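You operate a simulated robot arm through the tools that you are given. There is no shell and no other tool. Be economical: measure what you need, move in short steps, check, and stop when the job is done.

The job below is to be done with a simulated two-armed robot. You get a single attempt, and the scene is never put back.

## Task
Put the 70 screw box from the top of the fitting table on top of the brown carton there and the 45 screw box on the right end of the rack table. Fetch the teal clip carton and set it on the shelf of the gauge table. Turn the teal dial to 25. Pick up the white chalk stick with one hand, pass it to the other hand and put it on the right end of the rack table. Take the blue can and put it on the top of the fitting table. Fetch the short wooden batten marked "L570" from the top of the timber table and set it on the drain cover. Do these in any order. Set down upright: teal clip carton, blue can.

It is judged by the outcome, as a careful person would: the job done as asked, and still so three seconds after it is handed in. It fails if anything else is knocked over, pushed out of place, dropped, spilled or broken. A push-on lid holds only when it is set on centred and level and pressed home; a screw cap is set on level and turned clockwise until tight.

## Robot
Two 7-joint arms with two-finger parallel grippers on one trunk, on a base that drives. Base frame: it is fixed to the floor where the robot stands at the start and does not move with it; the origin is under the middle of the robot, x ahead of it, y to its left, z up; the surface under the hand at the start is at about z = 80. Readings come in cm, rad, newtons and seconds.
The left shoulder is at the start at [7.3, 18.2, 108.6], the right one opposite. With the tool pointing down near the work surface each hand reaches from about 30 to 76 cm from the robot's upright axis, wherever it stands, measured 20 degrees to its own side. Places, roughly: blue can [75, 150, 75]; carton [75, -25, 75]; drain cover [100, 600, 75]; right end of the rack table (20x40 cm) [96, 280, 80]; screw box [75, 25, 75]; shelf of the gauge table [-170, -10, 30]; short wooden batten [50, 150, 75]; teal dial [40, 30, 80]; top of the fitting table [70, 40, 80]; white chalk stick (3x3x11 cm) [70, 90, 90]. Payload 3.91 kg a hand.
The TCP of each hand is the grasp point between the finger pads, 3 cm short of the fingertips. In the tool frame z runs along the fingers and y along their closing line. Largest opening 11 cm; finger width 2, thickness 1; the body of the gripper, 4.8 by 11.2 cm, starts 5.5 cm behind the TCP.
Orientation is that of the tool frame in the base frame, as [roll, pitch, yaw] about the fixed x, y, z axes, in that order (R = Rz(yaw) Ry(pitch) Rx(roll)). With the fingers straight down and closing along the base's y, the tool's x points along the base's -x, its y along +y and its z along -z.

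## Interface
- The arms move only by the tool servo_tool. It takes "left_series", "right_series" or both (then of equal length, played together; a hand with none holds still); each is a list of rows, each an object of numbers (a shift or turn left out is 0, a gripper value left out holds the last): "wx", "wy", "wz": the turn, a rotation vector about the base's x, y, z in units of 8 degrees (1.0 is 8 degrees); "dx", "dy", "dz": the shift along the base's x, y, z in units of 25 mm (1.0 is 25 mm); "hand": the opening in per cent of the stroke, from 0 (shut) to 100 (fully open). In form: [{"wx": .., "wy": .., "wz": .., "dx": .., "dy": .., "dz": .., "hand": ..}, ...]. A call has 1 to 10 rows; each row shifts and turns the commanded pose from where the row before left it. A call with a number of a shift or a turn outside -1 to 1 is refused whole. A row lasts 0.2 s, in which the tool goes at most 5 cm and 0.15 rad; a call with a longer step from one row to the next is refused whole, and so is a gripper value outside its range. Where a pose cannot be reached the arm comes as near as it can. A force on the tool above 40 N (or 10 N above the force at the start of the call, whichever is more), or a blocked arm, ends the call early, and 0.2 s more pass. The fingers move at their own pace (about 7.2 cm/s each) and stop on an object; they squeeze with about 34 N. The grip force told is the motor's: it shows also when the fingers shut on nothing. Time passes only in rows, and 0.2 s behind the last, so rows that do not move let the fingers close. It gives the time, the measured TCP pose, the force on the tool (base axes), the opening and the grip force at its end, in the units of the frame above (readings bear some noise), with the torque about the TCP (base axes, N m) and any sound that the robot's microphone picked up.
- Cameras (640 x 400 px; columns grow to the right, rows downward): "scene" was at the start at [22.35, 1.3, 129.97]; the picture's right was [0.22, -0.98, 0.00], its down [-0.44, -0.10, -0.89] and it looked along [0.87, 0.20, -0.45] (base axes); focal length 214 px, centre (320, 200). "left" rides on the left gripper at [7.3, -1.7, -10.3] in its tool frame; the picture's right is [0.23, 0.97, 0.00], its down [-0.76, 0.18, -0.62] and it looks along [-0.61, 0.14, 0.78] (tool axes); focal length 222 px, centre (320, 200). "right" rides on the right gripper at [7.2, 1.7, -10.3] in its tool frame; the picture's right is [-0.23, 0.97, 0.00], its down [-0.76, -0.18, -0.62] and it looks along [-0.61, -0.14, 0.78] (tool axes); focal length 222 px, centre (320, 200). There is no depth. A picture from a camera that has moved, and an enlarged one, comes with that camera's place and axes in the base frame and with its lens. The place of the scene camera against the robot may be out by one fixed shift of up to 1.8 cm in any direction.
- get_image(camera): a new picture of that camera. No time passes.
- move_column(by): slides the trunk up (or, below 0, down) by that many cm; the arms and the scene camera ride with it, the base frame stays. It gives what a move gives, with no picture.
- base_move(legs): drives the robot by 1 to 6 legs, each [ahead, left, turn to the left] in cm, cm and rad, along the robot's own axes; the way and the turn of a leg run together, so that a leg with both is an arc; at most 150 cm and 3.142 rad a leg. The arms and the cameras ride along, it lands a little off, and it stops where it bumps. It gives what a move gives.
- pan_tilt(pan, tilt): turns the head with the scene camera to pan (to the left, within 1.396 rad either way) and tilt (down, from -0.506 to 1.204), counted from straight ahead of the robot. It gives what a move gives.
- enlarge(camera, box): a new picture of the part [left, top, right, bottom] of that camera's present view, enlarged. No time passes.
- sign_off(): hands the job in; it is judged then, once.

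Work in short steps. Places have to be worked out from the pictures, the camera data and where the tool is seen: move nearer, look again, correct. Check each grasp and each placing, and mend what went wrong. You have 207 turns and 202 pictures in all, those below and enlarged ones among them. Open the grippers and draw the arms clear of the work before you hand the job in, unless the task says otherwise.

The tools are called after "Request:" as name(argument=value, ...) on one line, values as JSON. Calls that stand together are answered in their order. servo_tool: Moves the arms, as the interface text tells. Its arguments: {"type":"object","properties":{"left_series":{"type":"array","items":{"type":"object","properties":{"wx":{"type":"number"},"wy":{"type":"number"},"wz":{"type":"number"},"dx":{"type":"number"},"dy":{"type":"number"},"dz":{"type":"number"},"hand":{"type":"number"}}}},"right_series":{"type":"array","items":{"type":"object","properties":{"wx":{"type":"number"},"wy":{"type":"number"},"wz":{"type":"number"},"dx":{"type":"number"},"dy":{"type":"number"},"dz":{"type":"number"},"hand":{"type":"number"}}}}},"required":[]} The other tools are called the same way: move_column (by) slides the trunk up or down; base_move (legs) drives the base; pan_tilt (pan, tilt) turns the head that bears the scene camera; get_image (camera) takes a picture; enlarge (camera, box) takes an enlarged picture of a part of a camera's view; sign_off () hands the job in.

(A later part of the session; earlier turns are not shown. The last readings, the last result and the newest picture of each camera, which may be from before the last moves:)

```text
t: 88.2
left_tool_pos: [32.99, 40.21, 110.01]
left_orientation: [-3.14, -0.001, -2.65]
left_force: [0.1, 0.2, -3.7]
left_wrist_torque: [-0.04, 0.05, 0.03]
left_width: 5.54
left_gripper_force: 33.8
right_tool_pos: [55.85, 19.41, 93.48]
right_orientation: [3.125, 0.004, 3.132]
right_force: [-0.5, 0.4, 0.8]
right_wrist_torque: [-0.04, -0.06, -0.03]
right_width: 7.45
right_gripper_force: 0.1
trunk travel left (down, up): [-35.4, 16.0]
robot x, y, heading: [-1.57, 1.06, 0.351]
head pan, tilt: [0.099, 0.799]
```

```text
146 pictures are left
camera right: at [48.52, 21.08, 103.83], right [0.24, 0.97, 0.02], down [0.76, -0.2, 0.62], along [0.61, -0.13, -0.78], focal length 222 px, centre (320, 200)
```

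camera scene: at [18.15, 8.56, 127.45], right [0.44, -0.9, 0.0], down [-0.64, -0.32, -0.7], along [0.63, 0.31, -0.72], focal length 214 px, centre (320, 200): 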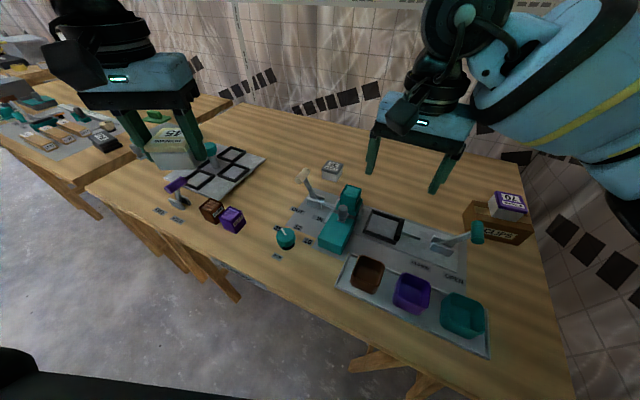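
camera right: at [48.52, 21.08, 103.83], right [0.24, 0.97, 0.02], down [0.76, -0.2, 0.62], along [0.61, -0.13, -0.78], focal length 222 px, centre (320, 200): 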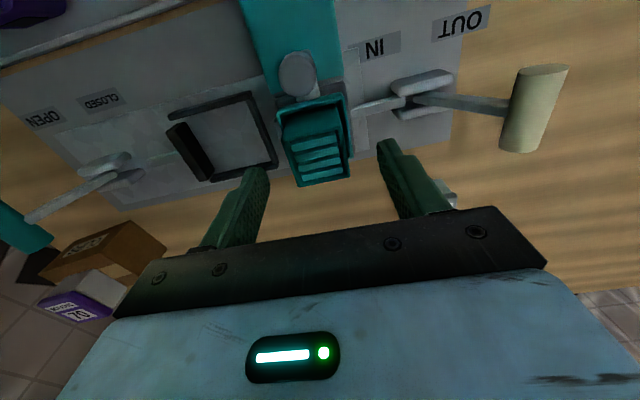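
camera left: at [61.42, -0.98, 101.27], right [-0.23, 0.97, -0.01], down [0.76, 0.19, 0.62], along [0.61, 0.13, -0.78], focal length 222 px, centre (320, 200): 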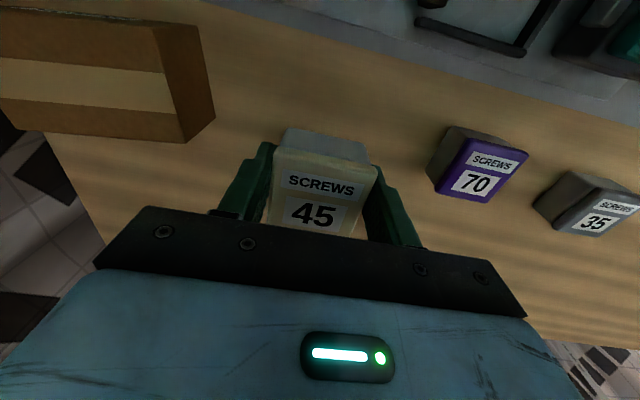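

Aligned. I lower to z≈87.4 and close.

Request:
servo_tool(right_series=[{"dz": -0.8}, {"dz": -0.8}, {"dz": -0.6}, {"dz": -0.24}, {"hand": 0}, {}, {}, {}])

Request:
get_image(camera="right")

```text
t: 90.0
left_tool_pos: [32.95, 40.21, 110.06]
left_orientation: [-3.14, -0.002, -2.651]
left_force: [0.2, 0.9, -1.7]
left_wrist_torque: [0.01, 0.04, 0.01]
left_width: 5.58
left_gripper_force: 34.5
right_tool_pos: [55.74, 19.31, 87.56]
right_orientation: [3.126, 0.003, 3.135]
right_force: [0.4, -0.5, -0.7]
right_wrist_torque: [-0.16, -0.15, 0.64]
right_width: 5.55
right_gripper_force: 45.0
trunk travel left (down, up): [-35.4, 16.0]
robot x, y, heading: [-1.64, 1.19, 0.357]
head pan, tilt: [0.099, 0.799]
```

```text
145 pictures are left
camera right: at [48.45, 20.88, 97.9], right [0.23, 0.97, 0.02], down [0.76, -0.19, 0.62], along [0.61, -0.13, -0.78], focal length 222 px, centre (320, 200)
```

right: 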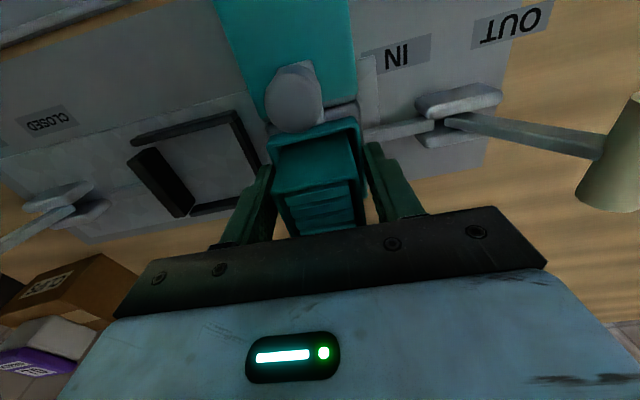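

The fingers met something 5.5 cm wide — the collar's rim rather than the carton. I open, raise 1.6 cm and close again on the part above it.

Request:
servo_tool(right_series=[{"hand": 68}, {}, {"dz": 0.32}, {"dz": 0.32}, {"hand": 0}, {}, {}, {}, {}])

Request:
get_image(camera="right")

```text
t: 92.0
left_tool_pos: [32.86, 40.12, 109.98]
left_orientation: [-3.141, -0.003, -2.651]
left_force: [-0.4, 0.7, -3.5]
left_wrist_torque: [-0.01, 0.0, 0.05]
left_width: 5.54
left_gripper_force: 34.3
right_tool_pos: [55.86, 19.2, 89.16]
right_orientation: [3.123, 0.006, 3.132]
right_force: [0.4, -0.3, 0.6]
right_wrist_torque: [0.0, 0.05, 0.02]
right_width: 4.12
right_gripper_force: 33.9
trunk travel left (down, up): [-35.4, 16.0]
robot x, y, heading: [-1.54, 1.44, 0.359]
head pan, tilt: [0.099, 0.799]
```

```text
144 pictures are left
camera right: at [48.57, 20.89, 99.58], right [0.24, 0.97, 0.02], down [0.76, -0.2, 0.62], along [0.61, -0.13, -0.78], focal length 222 px, centre (320, 200)
```

right: 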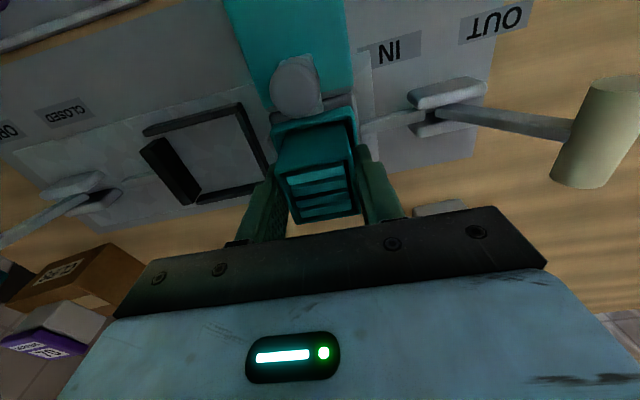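

Now 4.1 cm — the carton itself. I lift slowly and watch the force.

Request:
servo_tool(right_series=[{"dz": 0.2}, {"dz": 0.2}, {"dz": 0.3}, {"dz": 0.4}])

Request:
get_image(camera="right")

```text
t: 93.0
left_tool_pos: [33.0, 40.23, 110.01]
left_orientation: [3.141, -0.001, -2.651]
left_force: [-0.2, -0.4, -2.5]
left_wrist_torque: [-0.02, 0.01, -0.01]
left_width: 5.56
left_gripper_force: 34.0
right_tool_pos: [55.76, 19.34, 91.83]
right_orientation: [3.123, 0.004, 3.131]
right_force: [-0.9, -0.7, -0.3]
right_wrist_torque: [0.02, 0.0, -0.01]
right_width: 4.14
right_gripper_force: 33.8
trunk travel left (down, up): [-35.4, 16.0]
robot x, y, heading: [-1.75, 0.78, 0.356]
head pan, tilt: [0.099, 0.799]
```

```text
143 pictures are left
camera right: at [48.57, 20.96, 102.24], right [0.24, 0.97, 0.02], down [0.76, -0.2, 0.62], along [0.61, -0.13, -0.78], focal length 222 px, centre (320, 200)
```

right: 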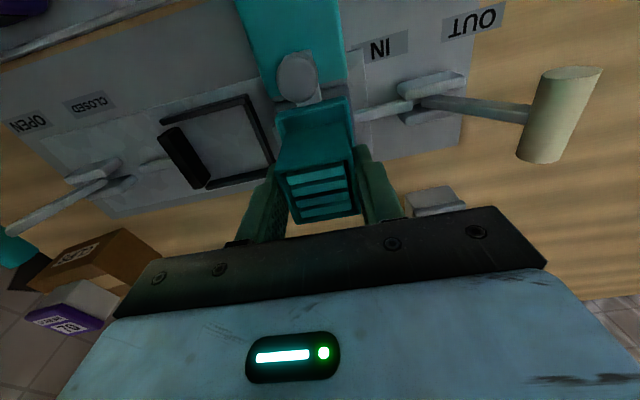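

It slides out freely. I lift it clear.

Request:
servo_tool(right_series=[{"dz": 0.6}, {"dz": 0.8}, {"dz": 0.9}, {"dz": 0.9}, {"dz": 0.9}, {"dz": 0.9}, {"dz": 0.9, "dx": -0.4}, {"dx": -0.8}, {"dx": -0.8}])

Request:
get_image(camera="right")

Request:
get_image(camera="scene")

```text
t: 95.0
left_tool_pos: [32.96, 40.16, 110.0]
left_orientation: [-3.141, -0.002, -2.65]
left_force: [0.3, 0.0, -2.1]
left_wrist_torque: [0.01, 0.04, -0.01]
left_width: 5.57
left_gripper_force: 34.1
right_tool_pos: [50.91, 19.63, 106.78]
right_orientation: [3.123, 0.004, 3.131]
right_force: [0.1, -0.3, -1.3]
right_wrist_torque: [0.0, -0.02, 0.01]
right_width: 4.15
right_gripper_force: 34.1
trunk travel left (down, up): [-35.4, 16.0]
robot x, y, heading: [-2.09, 1.42, 0.355]
head pan, tilt: [0.099, 0.799]
```

```text
142 pictures are left
camera right: at [43.57, 21.18, 117.09], right [0.24, 0.97, 0.02], down [0.76, -0.2, 0.62], along [0.61, -0.13, -0.78], focal length 222 px, centre (320, 200)
```

right: 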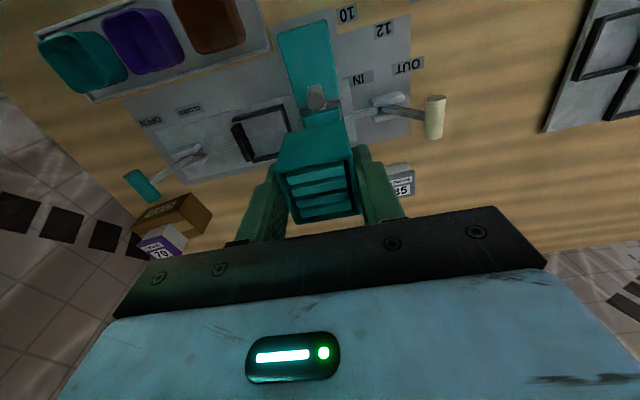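

```text
141 pictures are left
camera scene: at [18.13, 8.56, 127.46], right [0.44, -0.9, 0.0], down [-0.64, -0.32, -0.7], along [0.63, 0.31, -0.72], focal length 214 px, centre (320, 200)
```

scene: 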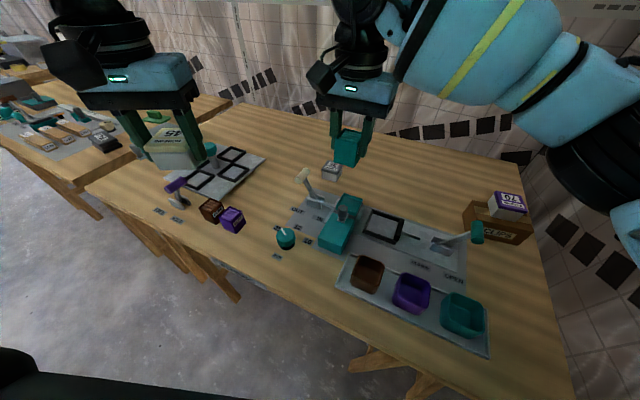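

The teal carton is out and firmly held (about 4 × 4.5 × 5.5 cm). The gauge table lies behind, so I back off and turn left, then look.

Request:
base_move(legs=[[-30, 15, 0], [0, 0, 1.4], [0, 0, 1.3]])

Request:
pan_tilt(pan=0.0, tilt=0.45)

Request:
get_image(camera="scene")

```text
t: 103.9
left_tool_pos: [-81.57, -17.18, 109.95]
left_orientation: [-3.139, -0.002, 0.08]
left_force: [0.1, -0.5, -2.7]
left_wrist_torque: [-0.03, -0.01, -0.04]
left_width: 5.55
left_gripper_force: 34.1
right_tool_pos: [-89.73, 8.79, 106.7]
right_orientation: [3.125, 0.006, -0.417]
right_force: [1.2, -0.9, -1.1]
right_wrist_torque: [0.04, 0.02, 0.04]
right_width: 4.11
right_gripper_force: 33.6
trunk travel left (down, up): [-35.4, 16.0]
robot x, y, heading: [-34.56, 4.87, 3.088]
head pan, tilt: [0.099, 0.799]
```

```text
t: 104.8
left_tool_pos: [-81.61, -17.16, 109.96]
left_orientation: [-3.139, -0.001, 0.08]
left_force: [0.2, -1.1, -2.9]
left_wrist_torque: [0.01, -0.04, 0.02]
left_width: 5.58
left_gripper_force: 33.8
right_tool_pos: [-89.73, 9.0, 106.67]
right_orientation: [3.124, 0.005, -0.416]
right_force: [0.3, 0.3, -0.2]
right_wrist_torque: [-0.04, -0.02, -0.01]
right_width: 4.13
right_gripper_force: 34.1
trunk travel left (down, up): [-35.4, 16.0]
robot x, y, heading: [-34.35, 5.14, 3.094]
head pan, tilt: [0.0, 0.45]
```

```text
140 pictures are left
camera scene: at [-56.29, 5.31, 130.49], right [0.05, 1.0, 0.0], down [0.44, -0.02, -0.9], along [-0.9, 0.05, -0.44], focal length 214 px, centre (320, 200)
```

scene: 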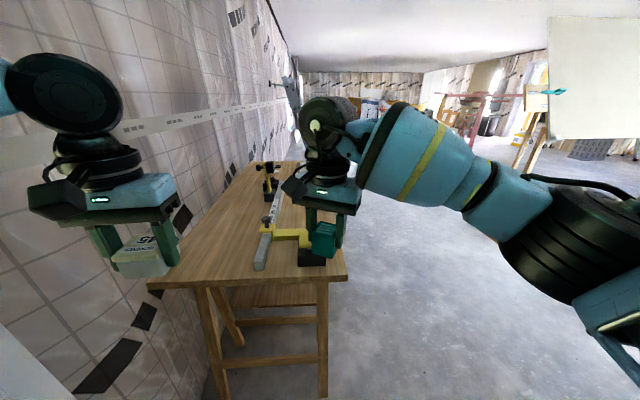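

The gauge table spans x −104…−232, y −41…16, with its shelf below; I will come at it from its open +y side. I drive there and face −y.

Request:
base_move(legs=[[0, -72, 0], [112, 0, 0], [0, 0, 1.61]])

Request:
pan_tilt(pan=-0.1, tilt=0.8)

Request:
get_image(camera="scene")

```text
t: 120.8
left_tool_pos: [-117.0, 38.47, 110.07]
left_orientation: [-3.14, -0.001, 1.688]
left_force: [-0.2, 0.4, -2.6]
left_wrist_torque: [0.02, 0.0, 0.0]
left_width: 5.55
left_gripper_force: 34.2
right_tool_pos: [-142.6, 29.22, 106.78]
right_orientation: [3.124, 0.005, 1.188]
right_force: [0.3, 0.5, -0.6]
right_wrist_torque: [0.0, 0.01, 0.02]
right_width: 4.12
right_gripper_force: 33.9
trunk travel left (down, up): [-35.4, 16.0]
robot x, y, heading: [-140.8, 85.11, -1.589]
head pan, tilt: [0.0, 0.45]
```

```text
t: 121.6
left_tool_pos: [-116.81, 38.26, 109.97]
left_orientation: [-3.14, -0.003, 1.687]
left_force: [0.3, -0.1, -2.8]
left_wrist_torque: [0.05, 0.01, -0.03]
left_width: 5.56
left_gripper_force: 34.0
right_tool_pos: [-142.78, 29.26, 106.78]
right_orientation: [3.123, 0.004, 1.189]
right_force: [0.0, -0.3, -0.7]
right_wrist_torque: [0.0, -0.02, -0.02]
right_width: 4.15
right_gripper_force: 34.2
trunk travel left (down, up): [-35.4, 16.0]
robot x, y, heading: [-140.29, 84.67, -1.586]
head pan, tilt: [-0.099, 0.799]
```

```text
139 pictures are left
camera scene: at [-141.64, 62.98, 127.46], right [-0.99, 0.12, 0.0], down [0.08, 0.71, -0.7], along [-0.08, -0.69, -0.72], focal length 214 px, centre (320, 200)
```

scene: 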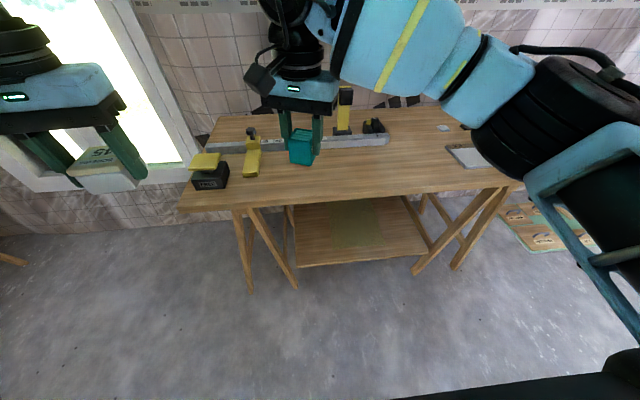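

The shelf spans x −136…−203 with front edge y≈14, and a mat on it around (−170, −10). The carton is held from the top, so I will set it on the free table top near (−160, 8), regrasp it at a slant, then place it on the shelf. Drive nearer first.

Request:
base_move(legs=[[34, -11, 0]])

Request:
get_image(camera="right")

Request:
get_image(camera="scene")

```text
t: 123.9
left_tool_pos: [-129.01, 4.41, 109.96]
left_orientation: [-3.14, -0.002, 1.679]
left_force: [0.3, -0.7, -2.5]
left_wrist_torque: [0.04, 0.0, -0.01]
left_width: 5.55
left_gripper_force: 34.0
right_tool_pos: [-154.96, -4.37, 106.68]
right_orientation: [3.125, 0.002, 1.179]
right_force: [0.9, -0.1, -1.5]
right_wrist_torque: [0.05, -0.01, -0.01]
right_width: 4.16
right_gripper_force: 33.7
trunk travel left (down, up): [-35.4, 16.0]
robot x, y, heading: [-152.34, 50.83, -1.597]
head pan, tilt: [-0.099, 0.799]
```

```text
138 pictures are left
camera right: at [-150.76, 1.75, 117.06], right [0.81, -0.58, 0.02], down [-0.46, -0.63, 0.62], along [-0.35, -0.51, -0.78], focal length 222 px, centre (320, 200)
```

right: 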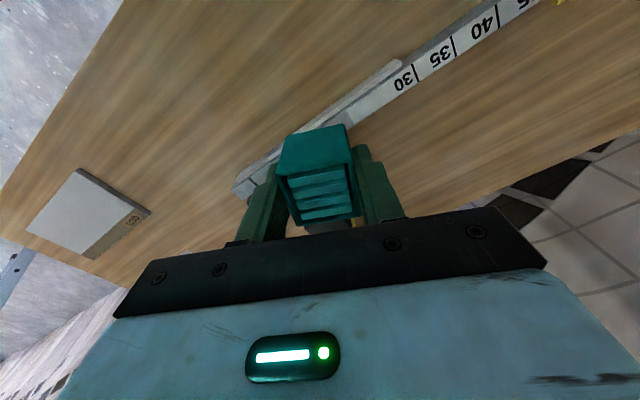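

```text
137 pictures are left
camera scene: at [-153.53, 29.28, 127.45], right [-0.99, 0.13, 0.0], down [0.09, 0.71, -0.7], along [-0.09, -0.69, -0.72], focal length 214 px, centre (320, 200)
```

scene: 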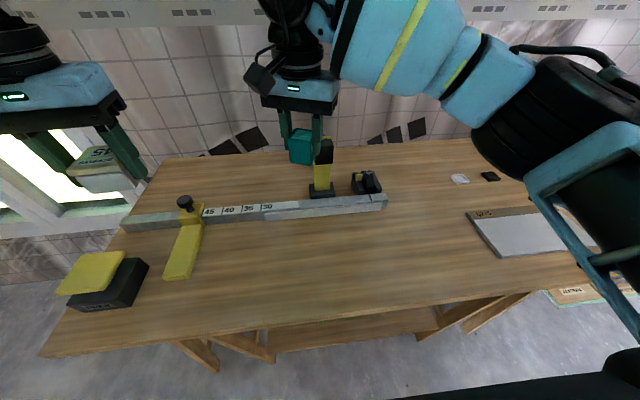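

Free space in front of the ruler is ample. I move to (−160, 9), align the closing line with x, and come down.

Request:
servo_tool(right_series=[{"dx": -0.2, "dy": 0.6, "wz": 0.28}, {"dx": -0.2, "dy": 0.6, "wz": 0.28, "dz": -0.3}, {"dx": -0.2, "dy": 0.6, "wz": 0.28, "dz": -0.6}, {"dx": -0.2, "dy": 0.6, "wz": 0.28, "dz": -0.7}, {"dx": -0.2, "dy": 0.6, "wz": 0.28, "dz": -0.7}, {"dx": -0.2, "dy": 0.6, "wz": 0.28, "dz": -0.8}, {"dx": -0.2, "dy": 0.6, "wz": 0.28, "dz": -0.8}, {"dx": -0.2, "dy": 0.6, "wz": 0.28, "dz": -0.8}, {"dx": -0.2, "dy": 0.6, "wz": 0.28, "dz": -0.8}, {"dx": -0.2, "wz": 0.28, "dz": -0.8}])

Request:
get_image(camera="scene")

```text
t: 126.1
left_tool_pos: [-129.11, 4.44, 110.0]
left_orientation: [-3.14, -0.002, 1.68]
left_force: [-0.2, 0.3, -2.3]
left_wrist_torque: [0.03, -0.04, -0.01]
left_width: 5.55
left_gripper_force: 34.2
right_tool_pos: [-159.94, 9.13, 90.9]
right_orientation: [3.124, 0.005, 1.57]
right_force: [-0.3, -0.2, -0.2]
right_wrist_torque: [0.01, 0.0, -0.03]
right_width: 4.14
right_gripper_force: 34.0
trunk travel left (down, up): [-35.4, 16.0]
robot x, y, heading: [-152.32, 51.16, -1.593]
head pan, tilt: [-0.099, 0.799]
```

```text
136 pictures are left
camera scene: at [-153.55, 29.29, 127.45], right [-0.99, 0.13, 0.0], down [0.09, 0.71, -0.7], along [-0.09, -0.69, -0.72], focal length 214 px, centre (320, 200)
```

scene: 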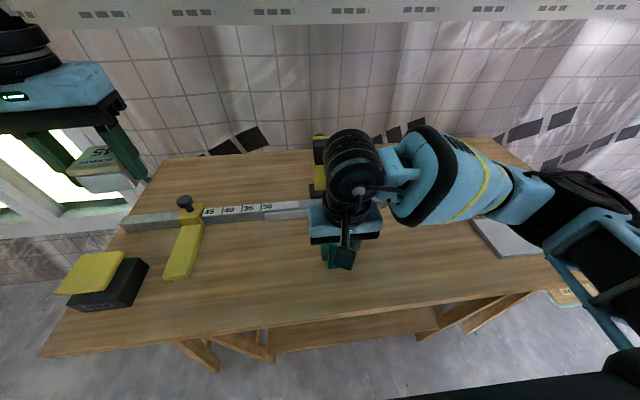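

Continue down in small steps looking for contact.

Request:
servo_tool(right_series=[{"dz": -0.5}, {"dz": -0.5}, {"dz": -0.3}, {"dz": -0.15}, {}])

Request:
enlarge(camera="scene", box=[280, 200, 400, 300])

```text
t: 127.3
left_tool_pos: [-129.12, 4.44, 110.0]
left_orientation: [-3.14, -0.001, 1.68]
left_force: [-0.6, 0.5, -3.0]
left_wrist_torque: [0.01, 0.05, -0.01]
left_width: 5.57
left_gripper_force: 33.6
right_tool_pos: [-160.02, 9.14, 87.39]
right_orientation: [3.124, 0.003, 1.572]
right_force: [1.1, 0.0, -1.2]
right_wrist_torque: [0.04, 0.01, -0.01]
right_width: 4.13
right_gripper_force: 34.3
trunk travel left (down, up): [-35.4, 16.0]
robot x, y, heading: [-152.66, 51.09, -1.594]
head pan, tilt: [-0.099, 0.799]
```

```text
4.00 times, centred on (340, 250) of scene
camera zoom: at [-153.52, 29.31, 127.45], right [-0.99, 0.13, 0.0], down [0.09, 0.71, -0.7], along [-0.09, -0.69, -0.72], focal length 858 px, centre (240, 0)
```

zoom: 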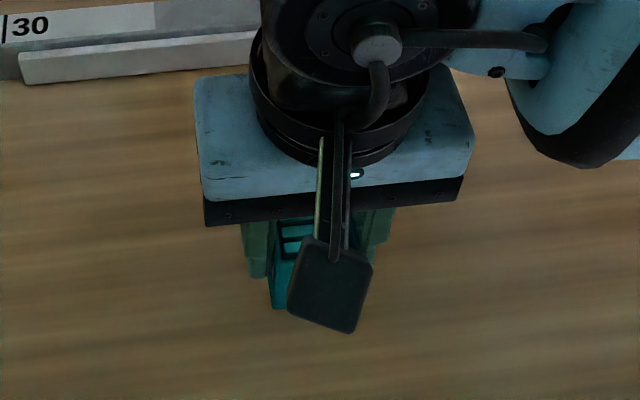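

Request:
servo_tool(right_series=[{"dz": -0.2}, {"dz": -0.2}, {"dz": -0.15}, {"dz": -0.1}, {}])

```text
t: 128.5
left_tool_pos: [-129.06, 4.57, 109.98]
left_orientation: [-3.139, -0.002, 1.678]
left_force: [0.1, -0.3, -2.2]
left_wrist_torque: [0.03, 0.02, 0.03]
left_width: 5.55
left_gripper_force: 34.7
right_tool_pos: [-159.96, 9.04, 85.82]
right_orientation: [3.123, 0.004, 1.57]
right_force: [0.4, -0.2, -1.8]
right_wrist_torque: [-0.02, 0.01, 0.0]
right_width: 4.15
right_gripper_force: 33.9
trunk travel left (down, up): [-35.4, 16.0]
robot x, y, heading: [-152.39, 50.77, -1.598]
head pan, tilt: [-0.099, 0.799]
```

Still no contact; a further centimetre in fine steps.

Request:
servo_tool(right_series=[{"dz": -0.12}, {"dz": -0.12}, {"dz": -0.12}, {}])

```text
t: 129.5
left_tool_pos: [-129.0, 4.52, 109.97]
left_orientation: [-3.141, -0.001, 1.68]
left_force: [0.1, 0.0, -3.1]
left_wrist_torque: [0.02, -0.04, -0.03]
left_width: 5.59
left_gripper_force: 34.3
right_tool_pos: [-159.98, 9.12, 84.84]
right_orientation: [3.124, 0.004, 1.57]
right_force: [0.8, -0.3, -1.8]
right_wrist_torque: [0.03, 0.0, 0.0]
right_width: 4.13
right_gripper_force: 33.6
trunk travel left (down, up): [-35.4, 16.0]
robot x, y, heading: [-152.35, 51.47, -1.599]
head pan, tilt: [-0.099, 0.799]
```

Request:
servo_tool(right_series=[{"dz": -0.12}, {"dz": -0.12}, {"dz": -0.12}, {"dz": -0.12}, {}])

Request:
get_image(camera="right")

```text
t: 130.7
left_tool_pos: [-128.89, 4.67, 110.02]
left_orientation: [-3.141, 0.002, 1.679]
left_force: [0.8, 0.3, -2.5]
left_wrist_torque: [0.03, -0.01, 0.01]
left_width: 5.55
left_gripper_force: 34.2
right_tool_pos: [-159.83, 9.11, 83.96]
right_orientation: [3.12, 0.009, 1.573]
right_force: [5.5, -1.6, 32.3]
right_wrist_torque: [-0.16, 0.44, 0.09]
right_width: 4.14
right_gripper_force: 33.7
trunk travel left (down, up): [-35.4, 16.0]
robot x, y, heading: [-152.23, 51.19, -1.6]
head pan, tilt: [-0.099, 0.799]
```

```text
134 pictures are left
camera right: at [-158.36, 16.49, 94.21], right [0.97, -0.23, 0.02], down [-0.19, -0.76, 0.63], along [-0.12, -0.61, -0.78], focal length 222 px, centre (320, 200)
```

right: 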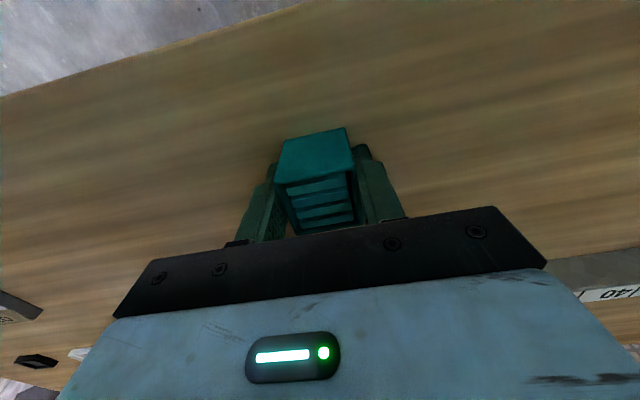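

Contact at z=84. I open, lift, and tilt the hand 40° so the fingers point forward-down.

Request:
servo_tool(right_series=[{"hand": 62, "dz": 0.04}, {}, {"dz": 0.6}, {"dz": 0.8}, {"dz": 0.9}, {"dz": 0.9, "wx": -1}, {"dz": 0.9, "wx": -1, "dy": 0.6}, {"dz": 0.5, "wx": -1, "dy": 0.6}, {"wx": -1, "dy": 0.6}, {"wx": -1, "dy": 0.6}])

Request:
get_image(camera="right")

Request:
get_image(camera="scene")

```text
t: 132.9
left_tool_pos: [-128.97, 4.67, 110.08]
left_orientation: [-3.14, -0.003, 1.678]
left_force: [0.2, 0.7, -2.6]
left_wrist_torque: [0.02, 0.02, -0.02]
left_width: 5.54
left_gripper_force: 34.0
right_tool_pos: [-159.01, 14.37, 95.15]
right_orientation: [3.126, 0.704, 1.571]
right_force: [-1.3, -0.8, -0.3]
right_wrist_torque: [0.01, 0.01, 0.0]
right_width: 6.84
right_gripper_force: 0.1
right hand out of reach, approached as far as the arm can: row 10
trunk travel left (down, up): [-35.4, 16.0]
robot x, y, heading: [-152.63, 51.36, -1.596]
head pan, tilt: [-0.099, 0.799]
```

```text
133 pictures are left
camera right: at [-157.5, 26.64, 98.42], right [0.97, -0.16, 0.16], down [-0.19, -0.18, 0.97], along [-0.13, -0.97, -0.21], focal length 222 px, centre (320, 200)
```

right: 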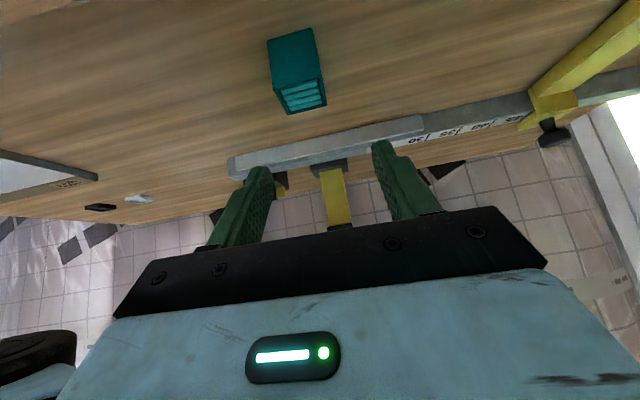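

```text
132 pictures are left
camera scene: at [-153.44, 29.31, 127.45], right [-0.99, 0.13, 0.0], down [0.09, 0.71, -0.7], along [-0.09, -0.69, -0.72], focal length 214 px, centre (320, 200)
```

scene: 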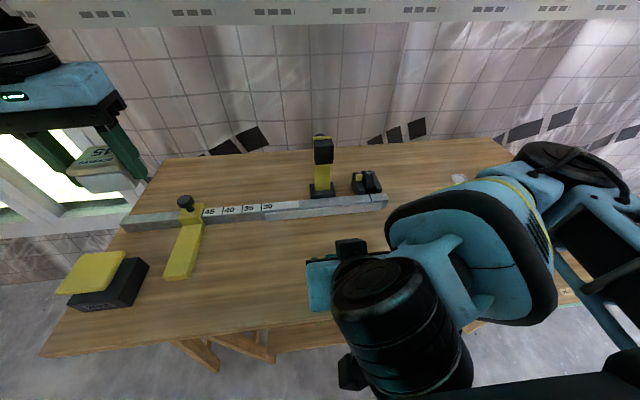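

Tilt works but the hand is too near the robot. I back the base 12 cm and then approach.

Request:
base_move(legs=[[-12, 0, 0]])

Request:
servo_tool(right_series=[{"dy": -0.9, "dx": -0.1}, {"dy": -0.9, "dx": -0.1}, {"dy": -0.9, "dx": -0.1, "dz": -0.4}, {"dy": -0.9, "dz": -0.6}, {"dy": -0.6, "dz": -0.6}, {}])

Request:
get_image(camera="right")

```text
t: 134.2
left_tool_pos: [-128.72, 16.67, 109.97]
left_orientation: [-3.138, -0.002, 1.679]
left_force: [-0.7, 0.0, -3.1]
left_wrist_torque: [-0.03, 0.02, -0.01]
left_width: 5.56
left_gripper_force: 34.2
right_tool_pos: [-158.81, 26.46, 95.14]
right_orientation: [3.127, 0.701, 1.569]
right_force: [-0.3, -0.2, -0.7]
right_wrist_torque: [0.0, 0.0, -0.02]
right_width: 6.83
right_gripper_force: 0.1
trunk travel left (down, up): [-35.4, 16.0]
robot x, y, heading: [-152.09, 63.24, -1.596]
head pan, tilt: [-0.099, 0.799]
```

```text
t: 135.6
left_tool_pos: [-128.76, 16.61, 110.05]
left_orientation: [-3.14, -0.002, 1.678]
left_force: [1.0, -0.1, -2.5]
left_wrist_torque: [0.01, 0.0, -0.02]
left_width: 5.59
left_gripper_force: 33.6
right_tool_pos: [-159.5, 15.91, 91.07]
right_orientation: [3.126, 0.702, 1.572]
right_force: [-0.1, -1.0, -0.1]
right_wrist_torque: [-0.01, 0.04, 0.0]
right_width: 6.8
right_gripper_force: 0.1
trunk travel left (down, up): [-35.4, 16.0]
robot x, y, heading: [-152.01, 63.28, -1.595]
head pan, tilt: [-0.099, 0.799]
```

```text
131 pictures are left
camera right: at [-157.97, 28.15, 94.34], right [0.97, -0.16, 0.16], down [-0.19, -0.18, 0.97], along [-0.13, -0.97, -0.21], focal length 222 px, centre (320, 200)
```

right: 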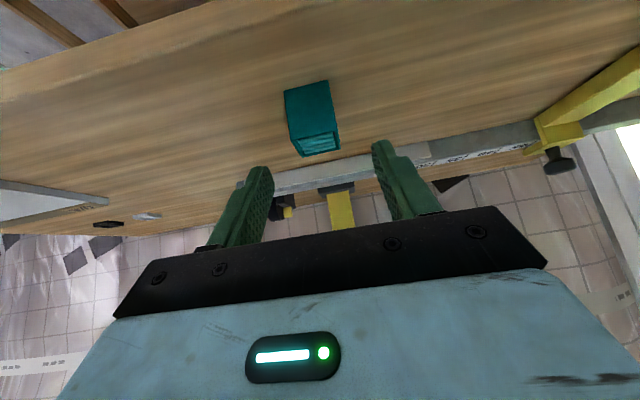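

Carton at (−159.8, 9.2). I advance along the finger direction and close.

Request:
servo_tool(right_series=[{"dx": -0.06, "dy": -0.45, "dz": -0.5}, {"dx": -0.06, "dy": -0.45, "dz": -0.5}, {"dy": -0.45, "dz": -0.5}, {"dy": -0.45, "dz": -0.5}, {"dy": -0.45, "dz": -0.5}, {"dy": -0.43, "dz": -0.52}, {"hand": 0}, {}, {}, {}])

Request:
get_image(camera="right")

```text
t: 137.8
left_tool_pos: [-128.9, 16.65, 110.07]
left_orientation: [-3.14, -0.002, 1.679]
left_force: [0.4, -0.6, -3.1]
left_wrist_torque: [0.01, 0.01, 0.0]
left_width: 5.54
left_gripper_force: 33.9
right_tool_pos: [-159.68, 9.27, 83.53]
right_orientation: [3.127, 0.699, 1.571]
right_force: [-0.2, -0.1, 0.5]
right_wrist_torque: [0.01, -0.01, 0.03]
right_width: 4.16
right_gripper_force: 34.0
trunk travel left (down, up): [-35.4, 16.0]
robot x, y, heading: [-151.76, 62.92, -1.595]
head pan, tilt: [-0.099, 0.799]
```

```text
130 pictures are left
camera right: at [-158.22, 21.46, 86.83], right [0.97, -0.16, 0.16], down [-0.19, -0.18, 0.97], along [-0.13, -0.97, -0.21], focal length 222 px, centre (320, 200)
```

right: 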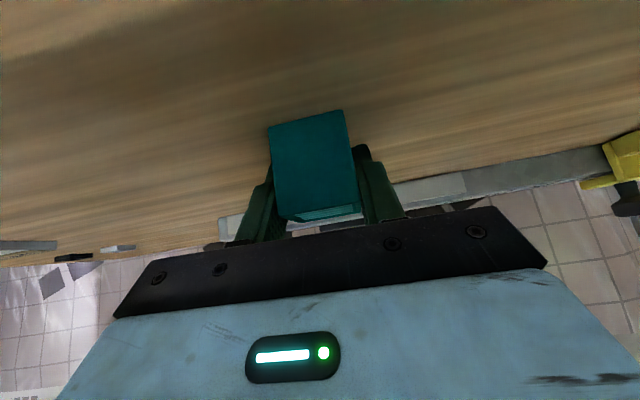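

Gripped squarely. I lift 4 cm, draw the left hand back, and back the base off so both hands clear the table.

Request:
servo_tool(right_series=[{"dz": 0.4}, {"dz": 0.5}, {"dz": 0.5}, {"dz": 0.4}, {}, {}], left_series=[{"dy": 0.8}, {"dy": 0.8}, {"dy": 0.8}, {"dy": 0.8}, {"dy": 0.8}, {"dy": 0.8}])

Request:
base_move(legs=[[-22, -4, 0]])

Request:
move_column(by=-35)

Request:
get_image(camera="scene")

```text
t: 139.2
left_tool_pos: [-128.69, 28.78, 109.93]
left_orientation: [-3.14, -0.002, 1.679]
left_force: [-0.4, 0.5, -2.9]
left_wrist_torque: [0.01, 0.02, 0.03]
left_width: 5.55
left_gripper_force: 34.2
right_tool_pos: [-159.84, 9.27, 87.99]
right_orientation: [3.128, 0.702, 1.57]
right_force: [0.1, -0.4, -1.0]
right_wrist_torque: [-0.01, -0.01, 0.01]
right_width: 4.14
right_gripper_force: 33.7
trunk travel left (down, up): [-35.4, 16.0]
robot x, y, heading: [-152.34, 63.24, -1.601]
head pan, tilt: [-0.099, 0.799]
```

```text
t: 140.9
left_tool_pos: [-132.24, 50.72, 109.95]
left_orientation: [-3.139, -0.002, 1.68]
left_force: [0.6, -0.2, -2.5]
left_wrist_torque: [-0.04, 0.01, -0.02]
left_width: 5.58
left_gripper_force: 33.2
right_tool_pos: [-163.33, 31.31, 88.01]
right_orientation: [3.127, 0.704, 1.572]
right_force: [-0.7, -0.2, -0.3]
right_wrist_torque: [-0.04, -0.02, 0.01]
right_width: 4.15
right_gripper_force: 34.3
trunk travel left (down, up): [-35.4, 16.0]
robot x, y, heading: [-155.56, 85.52, -1.595]
head pan, tilt: [-0.099, 0.799]
```

```text
t: 144.3
left_tool_pos: [-132.28, 50.69, 74.95]
left_orientation: [-3.14, -0.003, 1.679]
left_force: [0.2, -0.5, -2.0]
left_wrist_torque: [0.01, 0.0, 0.01]
left_width: 5.57
left_gripper_force: 34.0
right_tool_pos: [-163.42, 31.22, 52.92]
right_orientation: [3.125, 0.702, 1.571]
right_force: [-0.2, -0.5, -0.4]
right_wrist_torque: [-0.01, -0.01, 0.01]
right_width: 4.16
right_gripper_force: 34.3
trunk travel left (down, up): [-0.4, 51.0]
robot x, y, heading: [-155.17, 85.19, -1.599]
head pan, tilt: [-0.099, 0.799]
```

```text
129 pictures are left
camera scene: at [-157.07, 52.03, 90.68], right [-0.99, 0.13, 0.0], down [0.09, 0.71, -0.7], along [-0.09, -0.69, -0.72], focal length 214 px, centre (320, 200)
```

scene: 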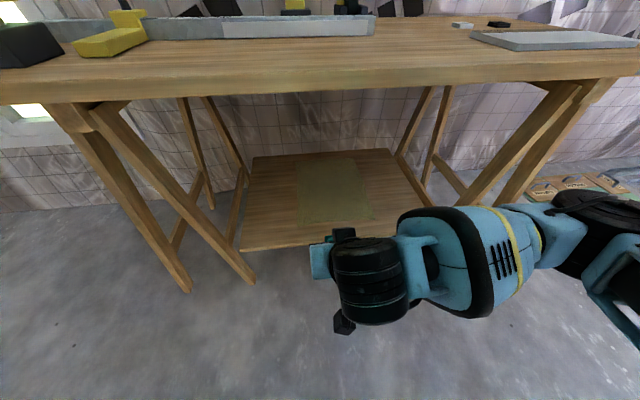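

The shelf and mat are clear: mat centre about (−169, −10), its front edge y≈5, shelf front edge y≈13.5. I lower the hand to z≈41 outside first, then drive in.

Request:
servo_tool(right_series=[{"dz": -0.8, "dx": -0.3}, {"dz": -0.9, "dx": -0.3}, {"dz": -0.9, "dx": -0.3}, {"dz": -0.9, "dx": -0.3}, {"dz": -0.9, "dx": -0.3}, {"dz": -0.2, "dx": -0.3}])

Request:
base_move(legs=[[19, 0, 0]])

Request:
get_image(camera="right")

Request:
get_image(camera="scene")

```text
t: 145.7
left_tool_pos: [-132.33, 50.76, 74.9]
left_orientation: [-3.14, -0.001, 1.679]
left_force: [0.2, 0.5, -3.3]
left_wrist_torque: [0.0, -0.02, 0.01]
left_width: 5.55
left_gripper_force: 34.2
right_tool_pos: [-167.79, 31.25, 41.67]
right_orientation: [3.127, 0.7, 1.569]
right_force: [0.1, -0.4, -1.2]
right_wrist_torque: [0.0, 0.01, 0.03]
right_width: 4.14
right_gripper_force: 34.0
trunk travel left (down, up): [-0.4, 51.0]
robot x, y, heading: [-155.82, 85.72, -1.595]
head pan, tilt: [-0.099, 0.799]
```

```text
t: 147.2
left_tool_pos: [-132.82, 31.78, 74.93]
left_orientation: [-3.141, -0.002, 1.678]
left_force: [0.8, -0.3, -2.4]
left_wrist_torque: [0.01, -0.02, -0.05]
left_width: 5.54
left_gripper_force: 33.7
right_tool_pos: [-168.25, 12.22, 41.83]
right_orientation: [3.127, 0.701, 1.571]
right_force: [-0.3, 0.6, -0.6]
right_wrist_torque: [0.02, 0.0, -0.02]
right_width: 4.17
right_gripper_force: 34.0
trunk travel left (down, up): [-0.4, 51.0]
robot x, y, heading: [-156.22, 66.3, -1.596]
head pan, tilt: [-0.099, 0.799]
```

```text
128 pictures are left
camera right: at [-166.71, 24.42, 44.95], right [0.97, -0.16, 0.16], down [-0.19, -0.18, 0.97], along [-0.13, -0.97, -0.21], focal length 222 px, centre (320, 200)
```

right: 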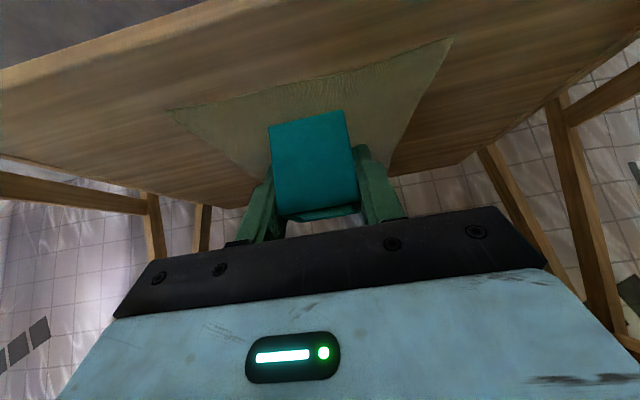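

```text
127 pictures are left
camera scene: at [-157.53, 32.99, 90.67], right [-0.99, 0.12, 0.0], down [0.09, 0.71, -0.7], along [-0.09, -0.69, -0.72], focal length 214 px, centre (320, 200)
```

scene: 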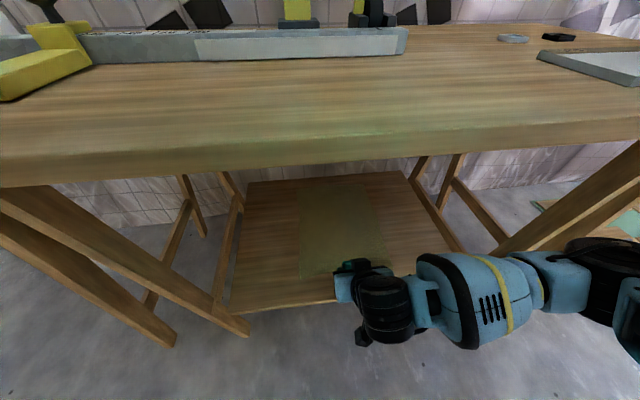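

The hand is over the shelf's front. I go in to y≈1 and lower to about 36.5.

Request:
servo_tool(right_series=[{"dy": -0.8}, {"dy": -0.9}, {"dy": -0.9, "dz": -0.3}, {"dy": -0.9, "dz": -0.6}, {"dy": -0.9, "dz": -0.6}, {"dz": -0.6}, {}])

Request:
get_image(camera="right")

```text
t: 148.8
left_tool_pos: [-132.81, 31.78, 74.97]
left_orientation: [-3.14, 0.001, 1.681]
left_force: [0.1, 0.0, -2.4]
left_wrist_torque: [0.07, 0.01, 0.01]
left_width: 5.59
left_gripper_force: 34.2
right_tool_pos: [-168.51, 1.09, 36.21]
right_orientation: [3.125, 0.702, 1.571]
right_force: [0.5, 0.2, -1.3]
right_wrist_torque: [0.01, 0.0, 0.0]
right_width: 4.16
right_gripper_force: 34.1
trunk travel left (down, up): [-0.4, 51.0]
robot x, y, heading: [-156.31, 66.15, -1.598]
head pan, tilt: [-0.099, 0.799]
```

```text
126 pictures are left
camera right: at [-166.99, 13.4, 39.55], right [0.97, -0.16, 0.16], down [-0.19, -0.18, 0.97], along [-0.13, -0.97, -0.21], focal length 222 px, centre (320, 200)
```

right: 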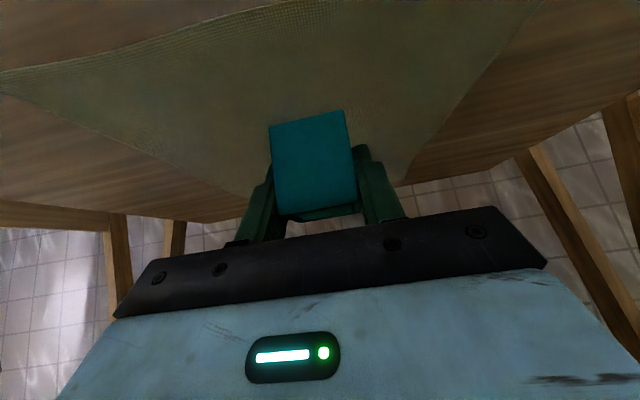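

Over the mat. I lower in fine steps to contact.

Request:
servo_tool(right_series=[{"dz": -0.4}, {"dz": -0.3}, {"dz": -0.15}, {"dz": -0.12}, {}])

```text
t: 150.1
left_tool_pos: [-132.64, 31.75, 75.11]
left_orientation: [-3.14, -0.003, 1.678]
left_force: [-0.2, -0.3, -2.4]
left_wrist_torque: [0.02, -0.01, 0.01]
left_width: 5.57
left_gripper_force: 34.6
right_tool_pos: [-168.26, 1.18, 33.95]
right_orientation: [3.126, 0.702, 1.571]
right_force: [0.0, -0.2, -1.1]
right_wrist_torque: [0.01, -0.04, 0.02]
right_width: 4.15
right_gripper_force: 33.8
trunk travel left (down, up): [-0.4, 51.0]
robot x, y, heading: [-156.36, 66.52, -1.598]
head pan, tilt: [-0.099, 0.799]
```

Request:
servo_tool(right_series=[{"dz": -0.1}, {"dz": -0.1}, {"dz": -0.1}, {"dz": -0.1}, {}])

```text
t: 151.2
left_tool_pos: [-132.77, 31.78, 74.97]
left_orientation: [-3.142, 0.0, 1.679]
left_force: [0.3, -0.3, -2.8]
left_wrist_torque: [0.04, -0.04, 0.03]
left_width: 5.55
left_gripper_force: 34.0
right_tool_pos: [-168.17, 1.17, 32.99]
right_orientation: [3.126, 0.701, 1.569]
right_force: [0.9, 0.4, -0.7]
right_wrist_torque: [-0.03, 0.05, 0.02]
right_width: 4.17
right_gripper_force: 34.3
trunk travel left (down, up): [-0.4, 51.0]
robot x, y, heading: [-156.13, 66.26, -1.6]
head pan, tilt: [-0.099, 0.799]
```

Request:
servo_tool(right_series=[{"dz": -0.1}, {"dz": -0.1}, {"dz": -0.1}, {"dz": -0.1}, {}])

```text
t: 152.4
left_tool_pos: [-132.75, 31.9, 74.97]
left_orientation: [-3.141, -0.001, 1.679]
left_force: [0.1, -0.2, -2.4]
left_wrist_torque: [0.02, 0.02, -0.01]
left_width: 5.54
left_gripper_force: 34.0
right_tool_pos: [-168.2, 1.07, 32.08]
right_orientation: [3.123, 0.701, 1.567]
right_force: [-0.9, 0.4, 22.5]
right_wrist_torque: [-0.68, 0.48, 0.15]
right_width: 4.07
right_gripper_force: 34.3
trunk travel left (down, up): [-0.4, 51.0]
robot x, y, heading: [-156.32, 66.18, -1.596]
head pan, tilt: [-0.099, 0.799]
```

Contact (22 N). I open and retreat back along the finger direction.

Request:
servo_tool(right_series=[{"hand": 62, "dz": 0.05}, {}, {}, {"dy": 0.4, "dz": 0.45}, {"dy": 0.5, "dz": 0.6}, {"dy": 0.5, "dz": 0.6}, {"dy": 0.6, "dz": 0.6}, {"dy": 0.8, "dz": 0.2}, {"dy": 0.8}, {"dy": 0.8}])

Request:
get_image(camera="right")

```text
t: 154.7
left_tool_pos: [-132.75, 31.78, 75.09]
left_orientation: [-3.139, -0.001, 1.679]
left_force: [0.2, -0.3, -2.9]
left_wrist_torque: [-0.01, -0.03, -0.01]
left_width: 5.54
left_gripper_force: 34.4
right_tool_pos: [-168.3, 12.1, 38.21]
right_orientation: [3.127, 0.702, 1.571]
right_force: [-0.2, -0.4, 0.3]
right_wrist_torque: [-0.01, 0.02, -0.04]
right_width: 6.83
right_gripper_force: 0.1
trunk travel left (down, up): [-0.4, 51.0]
robot x, y, heading: [-155.94, 66.41, -1.594]
head pan, tilt: [-0.099, 0.799]
```

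```text
125 pictures are left
camera right: at [-166.81, 24.4, 41.54], right [0.97, -0.16, 0.16], down [-0.19, -0.18, 0.97], along [-0.13, -0.97, -0.21], focal length 222 px, centre (320, 200)
```

right: 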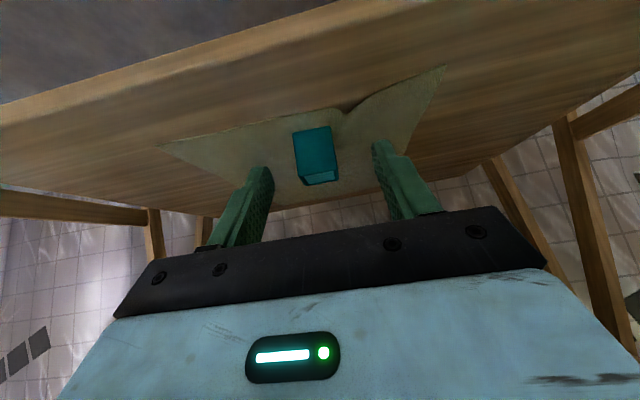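

The mat seems a soft cloth with a small fold; I check closely.

Request:
enlarge(camera="right", box=[220, 60, 460, 220])

Request:
enlarge(camera="scene", box=[220, 160, 480, 320])

```text
2.50 times, centred on (340, 140) of right
camera zoom: at [-166.81, 24.4, 41.54], right [0.97, -0.16, 0.16], down [-0.19, -0.18, 0.97], along [-0.13, -0.97, -0.21], focal length 555 px, centre (270, 350)
```

zoom: 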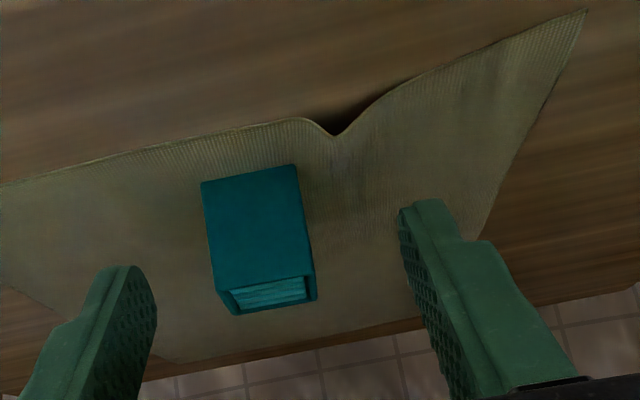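

```text
2.46 times, centred on (350, 240) of scene
camera zoom: at [-157.52, 33.02, 90.68], right [-0.99, 0.12, 0.0], down [0.09, 0.71, -0.7], along [-0.09, -0.69, -0.72], focal length 528 px, centre (246, 102)
```

zoom: 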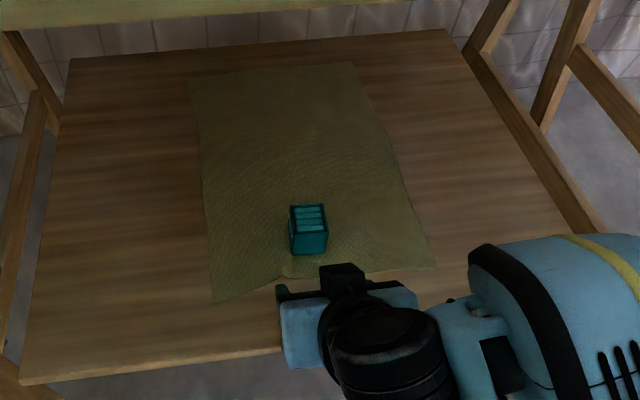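

The carton stands upright on the shelf's cloth. I back off, raise the trunk and straighten the right hand, then head for the other tables.

Request:
base_move(legs=[[-35, 0, 0]])

Request:
move_column(by=35)

Request:
servo_tool(right_series=[{"dz": 0.9, "wx": 1, "dy": -0.5}, {"dz": 0.9, "wx": 1, "dy": -0.5}, {"dz": 0.9, "wx": 1, "dy": -0.5}, {"dz": 0.9, "wx": 1, "dy": -0.5}, {"dz": 0.9, "wx": 1, "dy": -0.5}, {"dz": 0.9}, {"dz": 0.9}, {"dz": 0.9}, {"dz": 0.9}, {"dz": 0.9}])

Request:
base_move(legs=[[0, 0, 1.6], [140, 0, 0], [0, 60, 0]])

Request:
pan_tilt(pan=0.0, tilt=0.6)

Request:
get_image(camera="scene")

```text
t: 156.9
left_tool_pos: [-131.64, 67.12, 74.85]
left_orientation: [-3.139, -0.003, 1.691]
left_force: [0.6, 0.6, -2.8]
left_wrist_torque: [0.03, -0.02, 0.05]
left_width: 5.55
left_gripper_force: 34.3
right_tool_pos: [-166.98, 47.01, 38.27]
right_orientation: [3.125, 0.701, 1.58]
right_force: [0.3, -0.5, 0.9]
right_wrist_torque: [0.01, -0.01, 0.0]
right_width: 6.81
right_gripper_force: 0.1
trunk travel left (down, up): [-0.4, 51.0]
robot x, y, heading: [-155.68, 101.51, -1.587]
head pan, tilt: [-0.099, 0.799]
```

```text
t: 160.3
left_tool_pos: [-131.72, 67.03, 109.98]
left_orientation: [-3.139, -0.002, 1.688]
left_force: [0.2, 0.3, -2.4]
left_wrist_torque: [0.04, 0.01, -0.04]
left_width: 5.55
left_gripper_force: 34.1
right_tool_pos: [-167.01, 47.16, 73.19]
right_orientation: [3.126, 0.699, 1.582]
right_force: [1.1, 0.9, -0.2]
right_wrist_torque: [-0.02, 0.0, 0.01]
right_width: 6.82
right_gripper_force: 0.0
trunk travel left (down, up): [-35.4, 16.0]
robot x, y, heading: [-155.27, 101.38, -1.587]
head pan, tilt: [-0.099, 0.799]
```

```text
t: 162.6
left_tool_pos: [-131.72, 67.0, 109.97]
left_orientation: [-3.14, -0.001, 1.69]
left_force: [-0.5, -0.9, -2.5]
left_wrist_torque: [0.02, 0.02, 0.01]
left_width: 5.55
left_gripper_force: 34.6
right_tool_pos: [-166.91, 40.83, 95.73]
right_orientation: [3.119, 0.002, 1.578]
right_force: [0.0, 0.3, -0.7]
right_wrist_torque: [0.02, -0.01, 0.0]
right_width: 6.83
right_gripper_force: 0.0
trunk travel left (down, up): [-35.4, 16.0]
robot x, y, heading: [-155.49, 101.65, -1.588]
head pan, tilt: [-0.099, 0.799]
```

```text
t: 178.8
left_tool_pos: [20.4, 184.1, 110.0]
left_orientation: [-3.139, -0.001, -3.044]
left_force: [0.1, -0.1, -2.4]
left_wrist_torque: [-0.02, 0.04, -0.01]
left_width: 5.57
left_gripper_force: 33.9
right_tool_pos: [45.94, 148.53, 95.74]
right_orientation: [3.118, 0.004, 3.129]
right_force: [-1.0, -1.3, -0.5]
right_wrist_torque: [0.01, 0.02, -0.03]
right_width: 6.8
right_gripper_force: 0.1
trunk travel left (down, up): [-35.4, 16.0]
robot x, y, heading: [-14.23, 161.1, -0.037]
head pan, tilt: [-0.099, 0.799]
```

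```text
t: 179.5
left_tool_pos: [20.37, 184.15, 109.88]
left_orientation: [-3.139, -0.002, -3.045]
left_force: [-0.4, -0.6, -2.2]
left_wrist_torque: [0.03, 0.0, -0.03]
left_width: 5.56
left_gripper_force: 34.1
right_tool_pos: [45.83, 148.42, 95.68]
right_orientation: [3.118, 0.005, 3.129]
right_force: [0.0, 0.1, 0.6]
right_wrist_torque: [0.02, 0.04, -0.01]
right_width: 6.8
right_gripper_force: 0.2
trunk travel left (down, up): [-35.4, 16.0]
robot x, y, heading: [-14.61, 161.42, -0.038]
head pan, tilt: [0.0, 0.6]
```

```text
122 pictures are left
camera scene: at [7.69, 159.6, 129.13], right [-0.04, -1.0, 0.0], down [-0.57, 0.02, -0.82], along [0.82, -0.03, -0.57], focal length 214 px, centre (320, 200)
```

scene: 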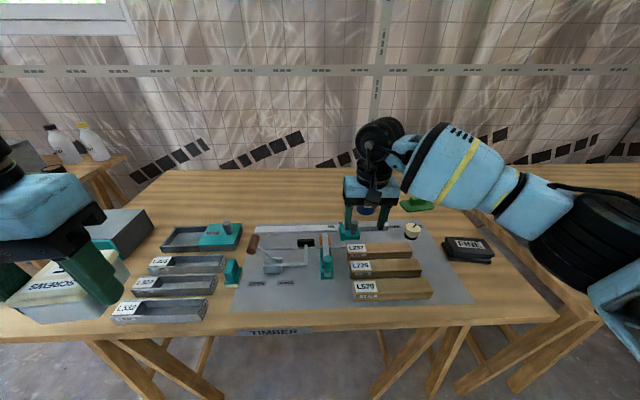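

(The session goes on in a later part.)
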